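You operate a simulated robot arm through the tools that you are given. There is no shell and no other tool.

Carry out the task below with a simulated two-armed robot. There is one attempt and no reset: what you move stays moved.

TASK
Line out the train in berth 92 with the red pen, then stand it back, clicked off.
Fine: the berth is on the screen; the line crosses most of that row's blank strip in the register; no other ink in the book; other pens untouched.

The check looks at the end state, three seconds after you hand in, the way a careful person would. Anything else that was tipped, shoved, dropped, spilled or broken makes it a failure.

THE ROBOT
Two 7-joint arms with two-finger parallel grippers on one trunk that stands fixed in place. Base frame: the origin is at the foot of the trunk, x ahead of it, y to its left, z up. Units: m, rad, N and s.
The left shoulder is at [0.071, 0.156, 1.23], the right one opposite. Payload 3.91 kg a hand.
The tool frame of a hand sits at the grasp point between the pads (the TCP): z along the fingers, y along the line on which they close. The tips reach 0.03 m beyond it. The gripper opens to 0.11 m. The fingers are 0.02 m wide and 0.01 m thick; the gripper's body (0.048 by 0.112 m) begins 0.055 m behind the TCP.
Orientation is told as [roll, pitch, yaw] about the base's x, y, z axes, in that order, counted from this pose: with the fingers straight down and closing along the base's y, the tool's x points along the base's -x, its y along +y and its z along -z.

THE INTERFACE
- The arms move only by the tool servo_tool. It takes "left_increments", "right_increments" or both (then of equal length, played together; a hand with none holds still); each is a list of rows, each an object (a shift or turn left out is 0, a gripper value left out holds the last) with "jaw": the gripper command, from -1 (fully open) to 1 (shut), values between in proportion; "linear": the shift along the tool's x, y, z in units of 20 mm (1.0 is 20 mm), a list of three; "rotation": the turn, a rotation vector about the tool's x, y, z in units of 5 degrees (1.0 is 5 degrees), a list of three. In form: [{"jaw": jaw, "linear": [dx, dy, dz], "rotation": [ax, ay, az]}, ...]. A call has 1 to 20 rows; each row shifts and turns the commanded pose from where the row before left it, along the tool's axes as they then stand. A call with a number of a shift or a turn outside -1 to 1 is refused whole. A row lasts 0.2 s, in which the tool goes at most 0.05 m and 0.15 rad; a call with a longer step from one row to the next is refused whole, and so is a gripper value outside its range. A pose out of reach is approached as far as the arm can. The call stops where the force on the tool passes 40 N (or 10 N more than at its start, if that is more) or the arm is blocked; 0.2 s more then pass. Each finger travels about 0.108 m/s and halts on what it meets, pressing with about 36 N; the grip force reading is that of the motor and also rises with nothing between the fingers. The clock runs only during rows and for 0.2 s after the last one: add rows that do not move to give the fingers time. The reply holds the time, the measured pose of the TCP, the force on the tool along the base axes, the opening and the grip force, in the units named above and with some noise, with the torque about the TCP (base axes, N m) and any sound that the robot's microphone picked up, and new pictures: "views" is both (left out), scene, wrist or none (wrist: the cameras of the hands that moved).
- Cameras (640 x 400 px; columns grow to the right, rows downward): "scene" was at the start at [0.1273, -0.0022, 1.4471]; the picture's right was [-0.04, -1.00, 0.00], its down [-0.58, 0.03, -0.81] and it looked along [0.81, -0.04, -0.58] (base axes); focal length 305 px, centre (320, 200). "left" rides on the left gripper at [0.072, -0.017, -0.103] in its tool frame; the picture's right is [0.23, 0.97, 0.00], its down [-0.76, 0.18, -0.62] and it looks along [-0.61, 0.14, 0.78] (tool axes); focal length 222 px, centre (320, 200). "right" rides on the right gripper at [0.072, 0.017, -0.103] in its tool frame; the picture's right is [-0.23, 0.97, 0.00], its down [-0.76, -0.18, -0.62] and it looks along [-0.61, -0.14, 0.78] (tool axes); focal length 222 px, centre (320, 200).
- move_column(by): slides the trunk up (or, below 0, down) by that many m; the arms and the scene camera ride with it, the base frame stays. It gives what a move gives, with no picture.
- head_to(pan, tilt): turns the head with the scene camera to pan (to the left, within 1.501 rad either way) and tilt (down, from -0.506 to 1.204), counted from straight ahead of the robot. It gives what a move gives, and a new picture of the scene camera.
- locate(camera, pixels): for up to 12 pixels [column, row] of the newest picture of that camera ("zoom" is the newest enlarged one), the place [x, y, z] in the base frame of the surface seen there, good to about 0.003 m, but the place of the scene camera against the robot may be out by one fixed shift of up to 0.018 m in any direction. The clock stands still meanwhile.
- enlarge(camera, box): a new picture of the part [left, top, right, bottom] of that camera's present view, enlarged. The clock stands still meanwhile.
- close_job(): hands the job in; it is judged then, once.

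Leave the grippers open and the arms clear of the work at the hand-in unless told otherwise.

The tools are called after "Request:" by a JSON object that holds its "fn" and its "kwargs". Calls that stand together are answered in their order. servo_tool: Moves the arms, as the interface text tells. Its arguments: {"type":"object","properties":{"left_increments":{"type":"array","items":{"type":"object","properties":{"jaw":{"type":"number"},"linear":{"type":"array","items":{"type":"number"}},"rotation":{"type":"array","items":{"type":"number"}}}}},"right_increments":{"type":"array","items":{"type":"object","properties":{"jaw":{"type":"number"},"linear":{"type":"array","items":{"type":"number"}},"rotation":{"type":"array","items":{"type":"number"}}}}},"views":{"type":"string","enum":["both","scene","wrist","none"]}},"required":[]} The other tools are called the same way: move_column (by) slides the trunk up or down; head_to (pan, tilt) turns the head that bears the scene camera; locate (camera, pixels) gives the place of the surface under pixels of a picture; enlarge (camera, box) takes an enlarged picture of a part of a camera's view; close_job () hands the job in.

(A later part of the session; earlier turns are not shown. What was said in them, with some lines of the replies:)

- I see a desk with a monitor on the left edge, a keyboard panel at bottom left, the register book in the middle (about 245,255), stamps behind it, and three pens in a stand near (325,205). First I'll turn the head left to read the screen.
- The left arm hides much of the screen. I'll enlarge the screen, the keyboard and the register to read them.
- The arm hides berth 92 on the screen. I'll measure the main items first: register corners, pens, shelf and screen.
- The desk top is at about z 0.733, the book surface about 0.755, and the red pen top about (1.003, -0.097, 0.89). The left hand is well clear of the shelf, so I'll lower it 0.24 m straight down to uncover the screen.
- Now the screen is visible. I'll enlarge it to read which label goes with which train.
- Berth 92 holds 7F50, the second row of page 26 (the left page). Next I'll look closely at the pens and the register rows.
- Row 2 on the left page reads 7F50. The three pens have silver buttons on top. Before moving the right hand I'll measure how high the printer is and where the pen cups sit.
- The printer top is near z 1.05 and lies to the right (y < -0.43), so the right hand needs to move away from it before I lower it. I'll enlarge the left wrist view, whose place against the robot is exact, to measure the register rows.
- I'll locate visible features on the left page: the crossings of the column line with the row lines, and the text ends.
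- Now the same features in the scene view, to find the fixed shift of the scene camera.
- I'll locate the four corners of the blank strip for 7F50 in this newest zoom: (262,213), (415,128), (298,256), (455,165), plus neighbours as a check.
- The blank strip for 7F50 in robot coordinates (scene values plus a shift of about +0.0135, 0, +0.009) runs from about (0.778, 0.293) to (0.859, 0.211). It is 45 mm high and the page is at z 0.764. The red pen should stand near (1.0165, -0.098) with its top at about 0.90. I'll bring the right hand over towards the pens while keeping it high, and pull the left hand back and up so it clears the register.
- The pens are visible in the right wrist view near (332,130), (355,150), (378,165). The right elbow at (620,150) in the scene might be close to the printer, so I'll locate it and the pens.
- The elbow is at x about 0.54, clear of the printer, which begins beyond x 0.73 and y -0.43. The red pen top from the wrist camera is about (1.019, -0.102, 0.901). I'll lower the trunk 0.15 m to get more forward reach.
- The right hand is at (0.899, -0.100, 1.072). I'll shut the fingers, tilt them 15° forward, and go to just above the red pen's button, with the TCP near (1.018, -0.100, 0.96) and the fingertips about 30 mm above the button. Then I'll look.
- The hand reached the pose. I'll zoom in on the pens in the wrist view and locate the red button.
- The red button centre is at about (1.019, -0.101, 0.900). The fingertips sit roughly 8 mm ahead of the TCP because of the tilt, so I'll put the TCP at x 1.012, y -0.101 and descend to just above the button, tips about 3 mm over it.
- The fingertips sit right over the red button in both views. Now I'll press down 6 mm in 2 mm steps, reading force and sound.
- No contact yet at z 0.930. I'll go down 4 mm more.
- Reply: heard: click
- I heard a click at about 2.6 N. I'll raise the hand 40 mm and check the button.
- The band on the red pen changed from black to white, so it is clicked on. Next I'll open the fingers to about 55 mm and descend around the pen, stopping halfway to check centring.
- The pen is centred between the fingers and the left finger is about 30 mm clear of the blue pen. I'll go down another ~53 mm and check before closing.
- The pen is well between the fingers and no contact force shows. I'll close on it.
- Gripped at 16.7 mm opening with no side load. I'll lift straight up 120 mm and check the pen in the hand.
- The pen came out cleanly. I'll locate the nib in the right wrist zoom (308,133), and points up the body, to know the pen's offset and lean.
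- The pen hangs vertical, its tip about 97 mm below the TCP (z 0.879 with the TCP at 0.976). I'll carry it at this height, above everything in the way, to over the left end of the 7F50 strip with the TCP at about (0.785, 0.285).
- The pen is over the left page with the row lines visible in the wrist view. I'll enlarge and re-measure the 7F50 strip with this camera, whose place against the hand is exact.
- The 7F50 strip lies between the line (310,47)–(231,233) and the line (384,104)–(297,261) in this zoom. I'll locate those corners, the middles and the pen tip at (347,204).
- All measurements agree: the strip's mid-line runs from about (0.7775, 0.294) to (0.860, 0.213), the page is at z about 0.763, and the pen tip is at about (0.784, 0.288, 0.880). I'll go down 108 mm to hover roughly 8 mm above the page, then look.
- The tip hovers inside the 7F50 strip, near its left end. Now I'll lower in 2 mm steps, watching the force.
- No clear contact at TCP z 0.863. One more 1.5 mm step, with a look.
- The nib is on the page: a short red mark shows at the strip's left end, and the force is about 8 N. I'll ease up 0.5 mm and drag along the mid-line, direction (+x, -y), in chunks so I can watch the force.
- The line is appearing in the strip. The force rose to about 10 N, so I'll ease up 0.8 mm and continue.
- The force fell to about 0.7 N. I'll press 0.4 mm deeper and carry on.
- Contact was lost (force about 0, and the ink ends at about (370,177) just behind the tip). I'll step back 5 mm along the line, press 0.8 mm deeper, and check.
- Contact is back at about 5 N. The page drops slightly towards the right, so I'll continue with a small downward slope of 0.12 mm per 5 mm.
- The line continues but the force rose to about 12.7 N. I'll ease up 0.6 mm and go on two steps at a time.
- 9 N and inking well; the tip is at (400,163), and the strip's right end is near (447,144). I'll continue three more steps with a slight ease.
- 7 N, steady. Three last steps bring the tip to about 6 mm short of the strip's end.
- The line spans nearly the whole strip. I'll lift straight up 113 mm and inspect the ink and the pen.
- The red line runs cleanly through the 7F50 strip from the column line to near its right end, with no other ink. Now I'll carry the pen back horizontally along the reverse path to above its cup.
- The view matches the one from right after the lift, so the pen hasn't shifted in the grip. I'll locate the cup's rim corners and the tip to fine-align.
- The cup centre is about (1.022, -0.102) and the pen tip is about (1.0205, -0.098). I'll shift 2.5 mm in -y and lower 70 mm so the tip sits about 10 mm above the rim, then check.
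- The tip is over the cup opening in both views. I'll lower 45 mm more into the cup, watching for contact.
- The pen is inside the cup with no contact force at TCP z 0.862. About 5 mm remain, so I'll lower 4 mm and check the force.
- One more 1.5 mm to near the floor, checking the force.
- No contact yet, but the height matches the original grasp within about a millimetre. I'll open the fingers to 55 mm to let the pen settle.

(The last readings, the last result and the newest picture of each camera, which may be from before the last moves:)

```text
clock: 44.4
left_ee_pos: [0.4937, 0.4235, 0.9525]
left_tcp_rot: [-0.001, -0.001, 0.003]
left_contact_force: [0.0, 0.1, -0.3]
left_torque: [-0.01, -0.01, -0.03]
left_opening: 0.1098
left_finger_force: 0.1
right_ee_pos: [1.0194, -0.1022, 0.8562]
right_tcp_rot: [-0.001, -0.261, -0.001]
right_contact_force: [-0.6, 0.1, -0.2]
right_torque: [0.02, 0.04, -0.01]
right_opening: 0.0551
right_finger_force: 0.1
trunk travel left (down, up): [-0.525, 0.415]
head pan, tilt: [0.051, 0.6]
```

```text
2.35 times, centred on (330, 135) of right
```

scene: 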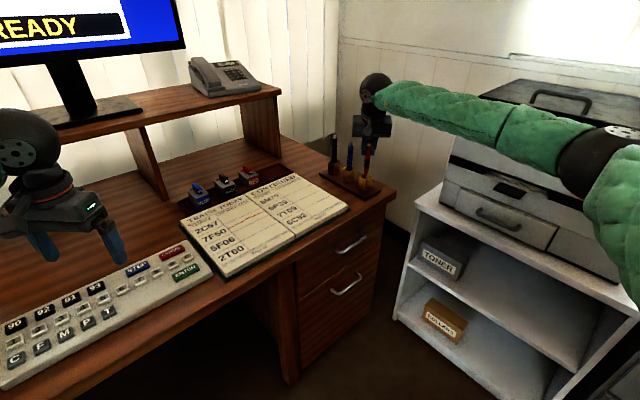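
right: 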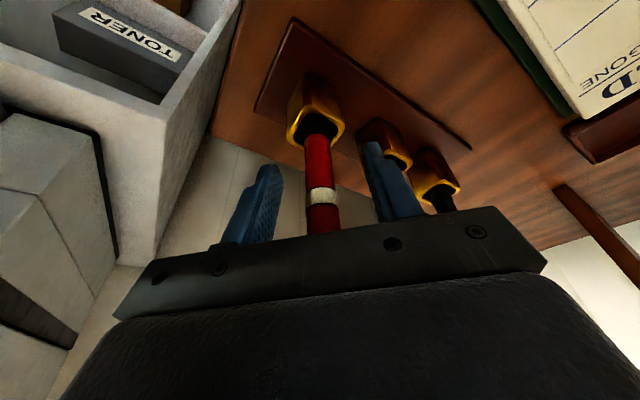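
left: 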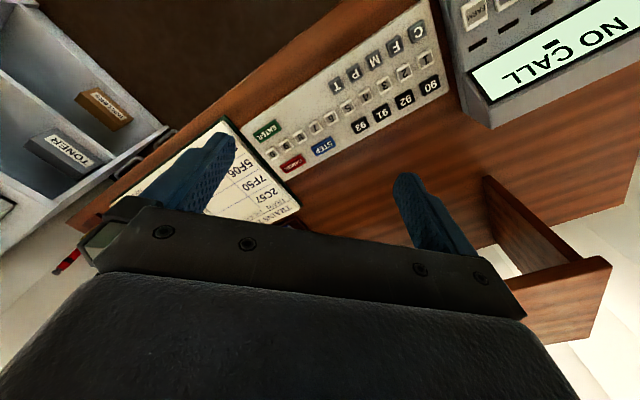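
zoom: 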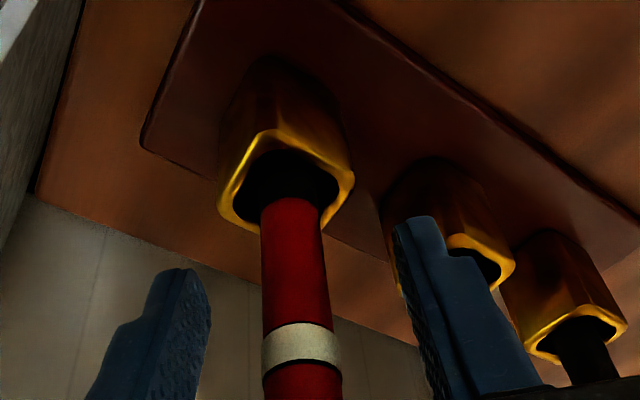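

The pen stands in its cup, released. I'll raise the hand straight up 110 mm and then look at the button's position.

Request:
{"fn": "servo_tool", "kwargs": {"right_increments": [{"linear": [-0.2372, 0, -0.8854]}, {"linear": [-0.2372, 0, -0.8854]}, {"linear": [-0.2372, 0, -0.8854]}, {"linear": [-0.2372, 0, -0.8854]}, {"linear": [-0.2372, 0, -0.8854]}, {"linear": [-0.2372, 0, -0.8854]}, {"jaw": 1}, {}, {}, {}], "views": "both"}}

Request:
{"fn": "enlarge", "kwargs": {"camera": "right", "box": [260, 30, 460, 230]}}

Request:
{"fn": "enlarge", "kwargs": {"camera": "scene", "box": [330, 110, 410, 190]}}

```text
clock: 46.5
left_ee_pos: [0.4939, 0.4231, 0.952]
left_tcp_rot: [0.001, -0.001, 0.003]
left_contact_force: [-1.0, 0.2, -0.1]
left_torque: [0.03, -0.01, 0.0]
left_opening: 0.1101
left_finger_force: 0.1
right_ee_pos: [1.019, -0.1029, 0.9665]
right_tcp_rot: [0.0, -0.262, -0.001]
right_contact_force: [0.1, -0.3, -0.3]
right_torque: [-0.02, -0.03, -0.02]
right_opening: 0.0
right_finger_force: 36.0
trunk travel left (down, up): [-0.525, 0.415]
head pan, tilt: [0.051, 0.6]
```

scene: 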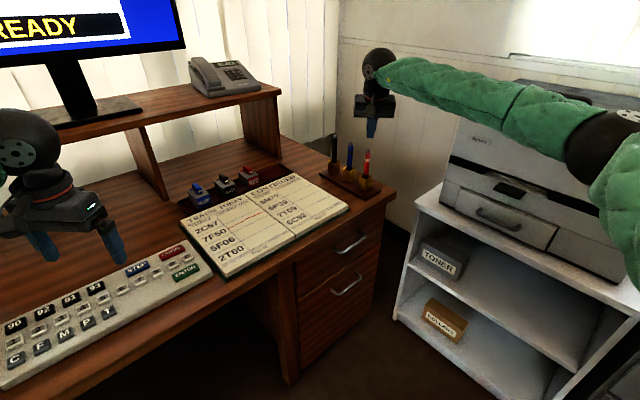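
right: 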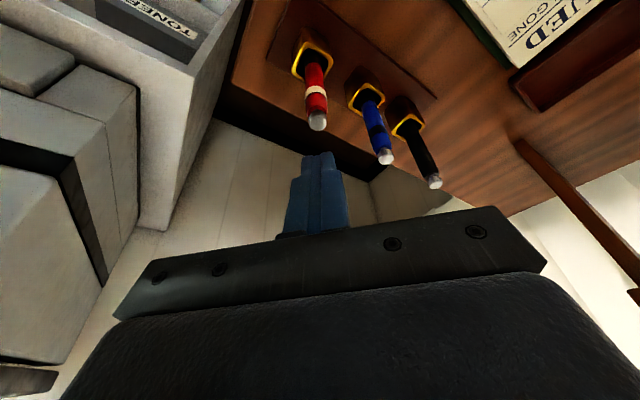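

```text
2.00 times, centred on (360, 130) of right
```

zoom: 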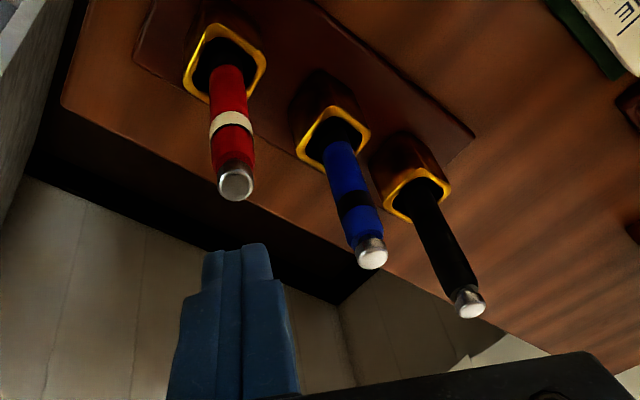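

```text
5.00 times, centred on (370, 150) of scene
```

zoom: 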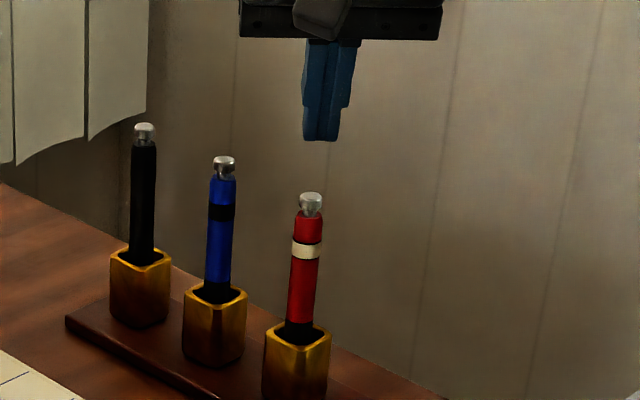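

I'll locate the button now, in the wrist view at (317,121).

Request:
{"fn": "locate", "kwargs": {"camera": "right", "pixels": [[317, 122], [316, 125], [318, 119], [384, 158], [434, 182], [316, 92], [311, 157], [327, 155]]}}

```text
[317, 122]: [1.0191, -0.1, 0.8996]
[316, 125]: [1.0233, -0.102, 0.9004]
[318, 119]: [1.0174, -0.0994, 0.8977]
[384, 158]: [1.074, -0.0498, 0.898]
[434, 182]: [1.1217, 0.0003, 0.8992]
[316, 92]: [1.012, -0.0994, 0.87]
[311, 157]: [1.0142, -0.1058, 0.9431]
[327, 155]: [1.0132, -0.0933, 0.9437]
```

The button top is at about (1.0195, -0.100, 0.900). I'll set the closed tips just above it, with the TCP at about (1.0115, -0.101, 0.9355), and check.

Request:
{"fn": "servo_tool", "kwargs": {"right_increments": [{"linear": [0.382, 0.045, 0.7]}, {"linear": [0.382, 0.045, 0.7]}, {}], "views": "wrist"}}

Request:
{"fn": "enlarge", "kwargs": {"camera": "right", "box": [260, 60, 400, 200]}}

Request:
{"fn": "enlarge", "kwargs": {"camera": "scene", "box": [330, 110, 410, 190]}}

```text
clock: 47.4
left_ee_pos: [0.4935, 0.4242, 0.9526]
left_tcp_rot: [0.0, -0.001, 0.001]
left_contact_force: [0.3, -0.9, 0.4]
left_torque: [0.01, -0.01, 0.0]
left_opening: 0.1098
left_finger_force: 0.0
right_ee_pos: [1.0114, -0.1011, 0.9354]
right_tcp_rot: [0.0, -0.263, 0.001]
right_contact_force: [0.7, -0.4, -0.5]
right_torque: [0.03, 0.0, -0.01]
right_opening: 0.0003
right_finger_force: 36.0
trunk travel left (down, up): [-0.525, 0.415]
head pan, tilt: [0.051, 0.6]
```

right: 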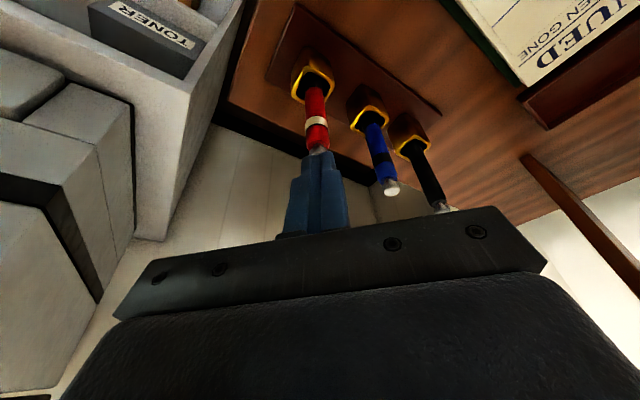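

```text
2.86 times, centred on (330, 130) of right
```

zoom: 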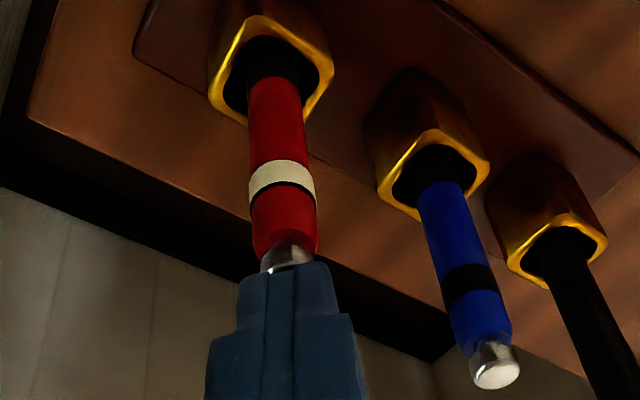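

```text
5.00 times, centred on (370, 150) of scene
```

zoom: 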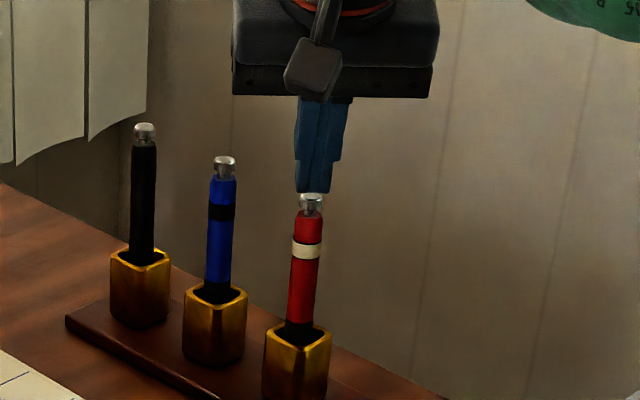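

The tips are aligned with the button as before. I'll press down 6 mm in 2 mm steps, then continue with single steps until it clicks.

Request:
{"fn": "servo_tool", "kwargs": {"right_increments": [{"linear": [0.0259, 0, 0.0966]}, {"linear": [0.0259, 0, 0.0966]}, {"linear": [0.0259, 0, 0.0966]}], "views": "none"}}

```text
clock: 48.1
left_ee_pos: [0.4945, 0.4237, 0.9517]
left_tcp_rot: [-0.002, 0.0, 0.001]
left_contact_force: [-0.5, 1.1, 0.6]
left_torque: [0.0, -0.01, -0.02]
left_opening: 0.1099
left_finger_force: 0.1
right_ee_pos: [1.0109, -0.1004, 0.9298]
right_tcp_rot: [0.0, -0.261, 0.001]
right_contact_force: [-0.6, -1.1, 0.5]
right_torque: [0.01, -0.03, 0.01]
right_opening: 0.0
right_finger_force: 36.6
trunk travel left (down, up): [-0.525, 0.415]
head pan, tilt: [0.051, 0.6]
```

No contact yet at z 0.930. Another 4 mm.

Request:
{"fn": "servo_tool", "kwargs": {"right_increments": [{"linear": [0.0259, 0, 0.0966]}, {"linear": [0.0259, 0, 0.0966]}], "views": "none"}}

```text
clock: 48.8
left_ee_pos: [0.4923, 0.423, 0.953]
left_tcp_rot: [0.0, 0.001, 0.001]
left_contact_force: [-0.3, -0.2, 0.0]
left_torque: [0.01, 0.0, -0.01]
left_opening: 0.1102
left_finger_force: 0.0
right_ee_pos: [1.0115, -0.1003, 0.9263]
right_tcp_rot: [0.0, -0.261, 0.0]
right_contact_force: [0.7, -0.4, 2.4]
right_torque: [0.06, -0.01, -0.03]
right_opening: 0.0002
right_finger_force: 36.5
trunk travel left (down, up): [-0.525, 0.415]
head pan, tilt: [0.051, 0.6]
heard: click
```

A click, at 2.4 N. I'll raise the hand 60 mm and verify the band on the pen.

Request:
{"fn": "servo_tool", "kwargs": {"right_increments": [{"linear": [-0.13, 0, -0.483]}, {"linear": [-0.259, 0, -0.966]}, {"linear": [-0.259, 0, -0.966]}, {"linear": [-0.13, 0, -0.483]}, {}], "views": "wrist"}}

Request:
{"fn": "enlarge", "kwargs": {"camera": "scene", "box": [330, 120, 400, 190]}}

Request:
{"fn": "enlarge", "kwargs": {"camera": "right", "box": [270, 30, 450, 210]}}

```text
clock: 50.0
left_ee_pos: [0.4935, 0.423, 0.9521]
left_tcp_rot: [0.0, -0.002, -0.001]
left_contact_force: [0.6, 0.3, 0.1]
left_torque: [-0.01, 0.0, 0.02]
left_opening: 0.1099
left_finger_force: 0.0
right_ee_pos: [1.013, -0.0999, 0.9851]
right_tcp_rot: [0.0, -0.263, 0.0]
right_contact_force: [-0.2, 0.6, -0.3]
right_torque: [0.01, 0.02, 0.0]
right_opening: 0.0
right_finger_force: 35.6
trunk travel left (down, up): [-0.525, 0.415]
head pan, tilt: [0.051, 0.6]
```

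right: 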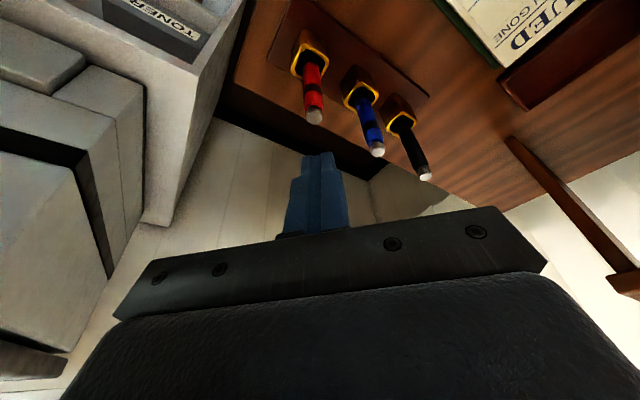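

```text
5.71 times, centred on (365, 155) of scene
```

zoom: 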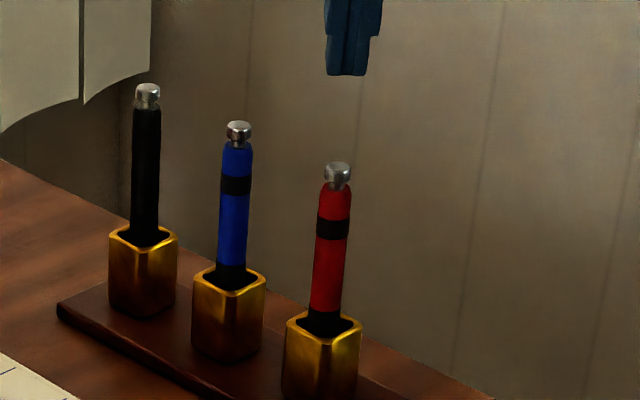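

```text
2.22 times, centred on (360, 120) of right
```

zoom: 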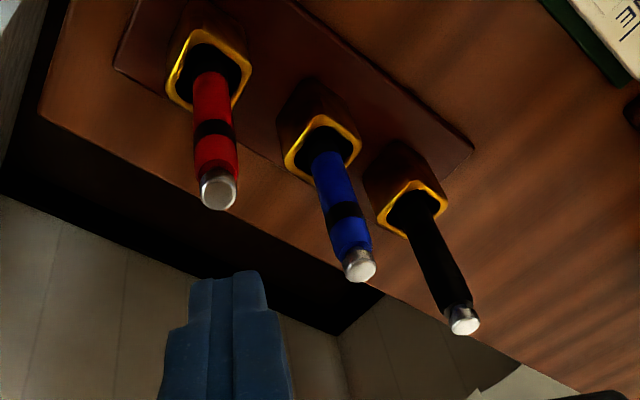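

The band is black again, so the red pen is clicked off and standing, and the other pens are untouched. I'll retract the right hand up and back and open it.

Request:
{"fn": "servo_tool", "kwargs": {"right_increments": [{"linear": [-0.2588, 0, -0.9659]}, {"linear": [-0.2588, 0, -0.9659]}, {"linear": [-0.2588, 0, -0.9659]}, {"linear": [-0.2588, 0, -0.9659]}, {"linear": [0.9659, 0, -0.2588]}, {"linear": [0.9659, 0, -0.2588]}, {"linear": [0.9659, 0, -0.2588]}, {"linear": [0.9659, 0, -0.2588]}, {"linear": [0.9659, -0.2, -0.2588]}, {"linear": [0.9659, -0.2, -0.2588]}, {"linear": [0.9659, -0.2, -0.2588]}, {"linear": [0.9659, -0.2, -0.2588]}, {"linear": [0.9659, -0.2, -0.2588]}, {"linear": [0.9659, -0.2, -0.2588]}, {"linear": [0.9659, -0.2, -0.2588]}, {"linear": [0.9659, -0.2, -0.2588]}, {"jaw": -1}, {}, {}, {}], "views": "none"}}

Request:
{"fn": "head_to", "kwargs": {"pan": 0.45, "tilt": 0.4}}

```text
clock: 54.1
left_ee_pos: [0.4946, 0.4237, 0.9537]
left_tcp_rot: [0.0, 0.001, 0.003]
left_contact_force: [0.4, -0.7, 0.1]
left_torque: [0.01, 0.02, -0.01]
left_opening: 0.11
left_finger_force: 0.1
right_ee_pos: [0.7739, -0.1318, 1.067]
right_tcp_rot: [0.0, -0.261, 0.001]
right_contact_force: [0.0, 0.5, -0.2]
right_torque: [0.0, 0.0, -0.03]
right_opening: 0.1101
right_finger_force: 0.2
trunk travel left (down, up): [-0.525, 0.415]
head pan, tilt: [0.051, 0.6]
```

```text
clock: 55.0
left_ee_pos: [0.4943, 0.4246, 0.9523]
left_tcp_rot: [0.0, 0.002, 0.001]
left_contact_force: [0.0, -0.4, 0.1]
left_torque: [0.03, 0.02, 0.0]
left_opening: 0.11
left_finger_force: 0.1
right_ee_pos: [0.7726, -0.1326, 1.0676]
right_tcp_rot: [0.001, -0.262, 0.0]
right_contact_force: [-0.6, 0.3, -0.5]
right_torque: [0.0, -0.01, -0.01]
right_opening: 0.11
right_finger_force: 0.1
trunk travel left (down, up): [-0.525, 0.415]
head pan, tilt: [0.45, 0.4]
```

scene: 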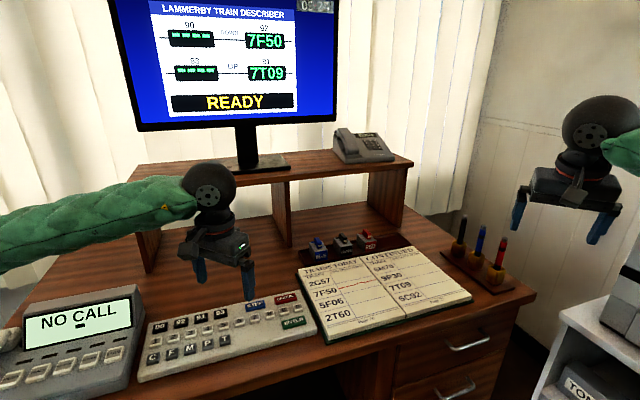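

The screen still shows 92 = 7F50. I'll take a final enlarged look at the register and the pens.

Request:
{"fn": "enlarge", "kwargs": {"camera": "scene", "box": [290, 230, 480, 350]}}

Request:
{"fn": "enlarge", "kwargs": {"camera": "scene", "box": [430, 200, 530, 300]}}

Request:
{"fn": "enlarge", "kwargs": {"camera": "scene", "box": [140, 0, 320, 120]}}

```text
3.33 times, centred on (385, 290) of scene
```

zoom: 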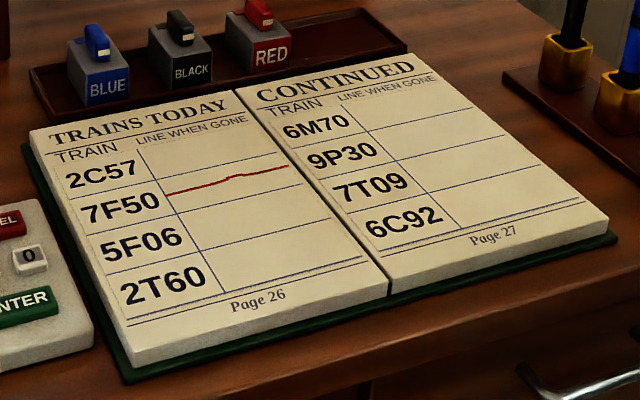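

```text
4.00 times, centred on (480, 250) of scene
```

zoom: 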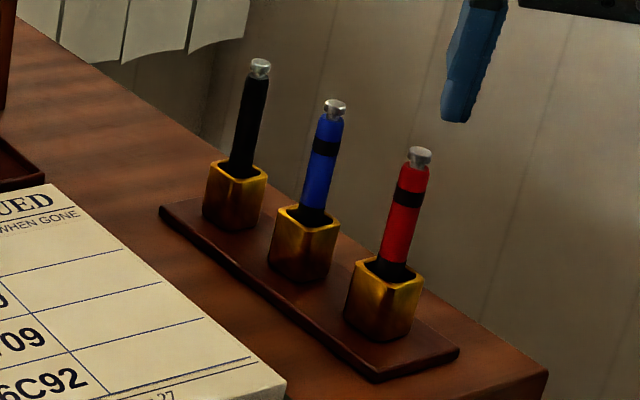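

```text
3.33 times, centred on (230, 60) of scene
```

zoom: 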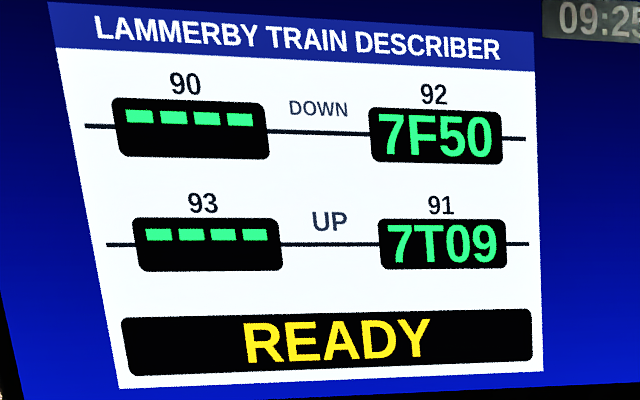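

The 7F50 strip carries one red line from the column line to its right end, and there is no other ink. All three pens stand in their cups, the red one's band is black (off), and the screen still shows 92 = 7F50. Both grippers are open and clear, so I'm handing in.

Request:
{"fn": "close_job", "kwargs": {}}

```text
The job is handed in.
```

I lined out train 7F50, the one shown in berth 92, with the red pen. The pen is back in its cup, clicked off.

- **Line:** one red line runs through the 7F50 row's blank strip on page 26, from the column line almost to its right end. It has a slight bend partway, where I lost contact and pressed again. I saw no other ink in the book.
- **Pens:** the band on the red pen is black again, so it is off. The black and blue pens were not touched.
- **Berth:** the screen still showed 92 as 7F50 just before I handed in.

Nothing else on the desk was moved. Both grippers were open and clear at hand-in. I have not seen the result of the check.
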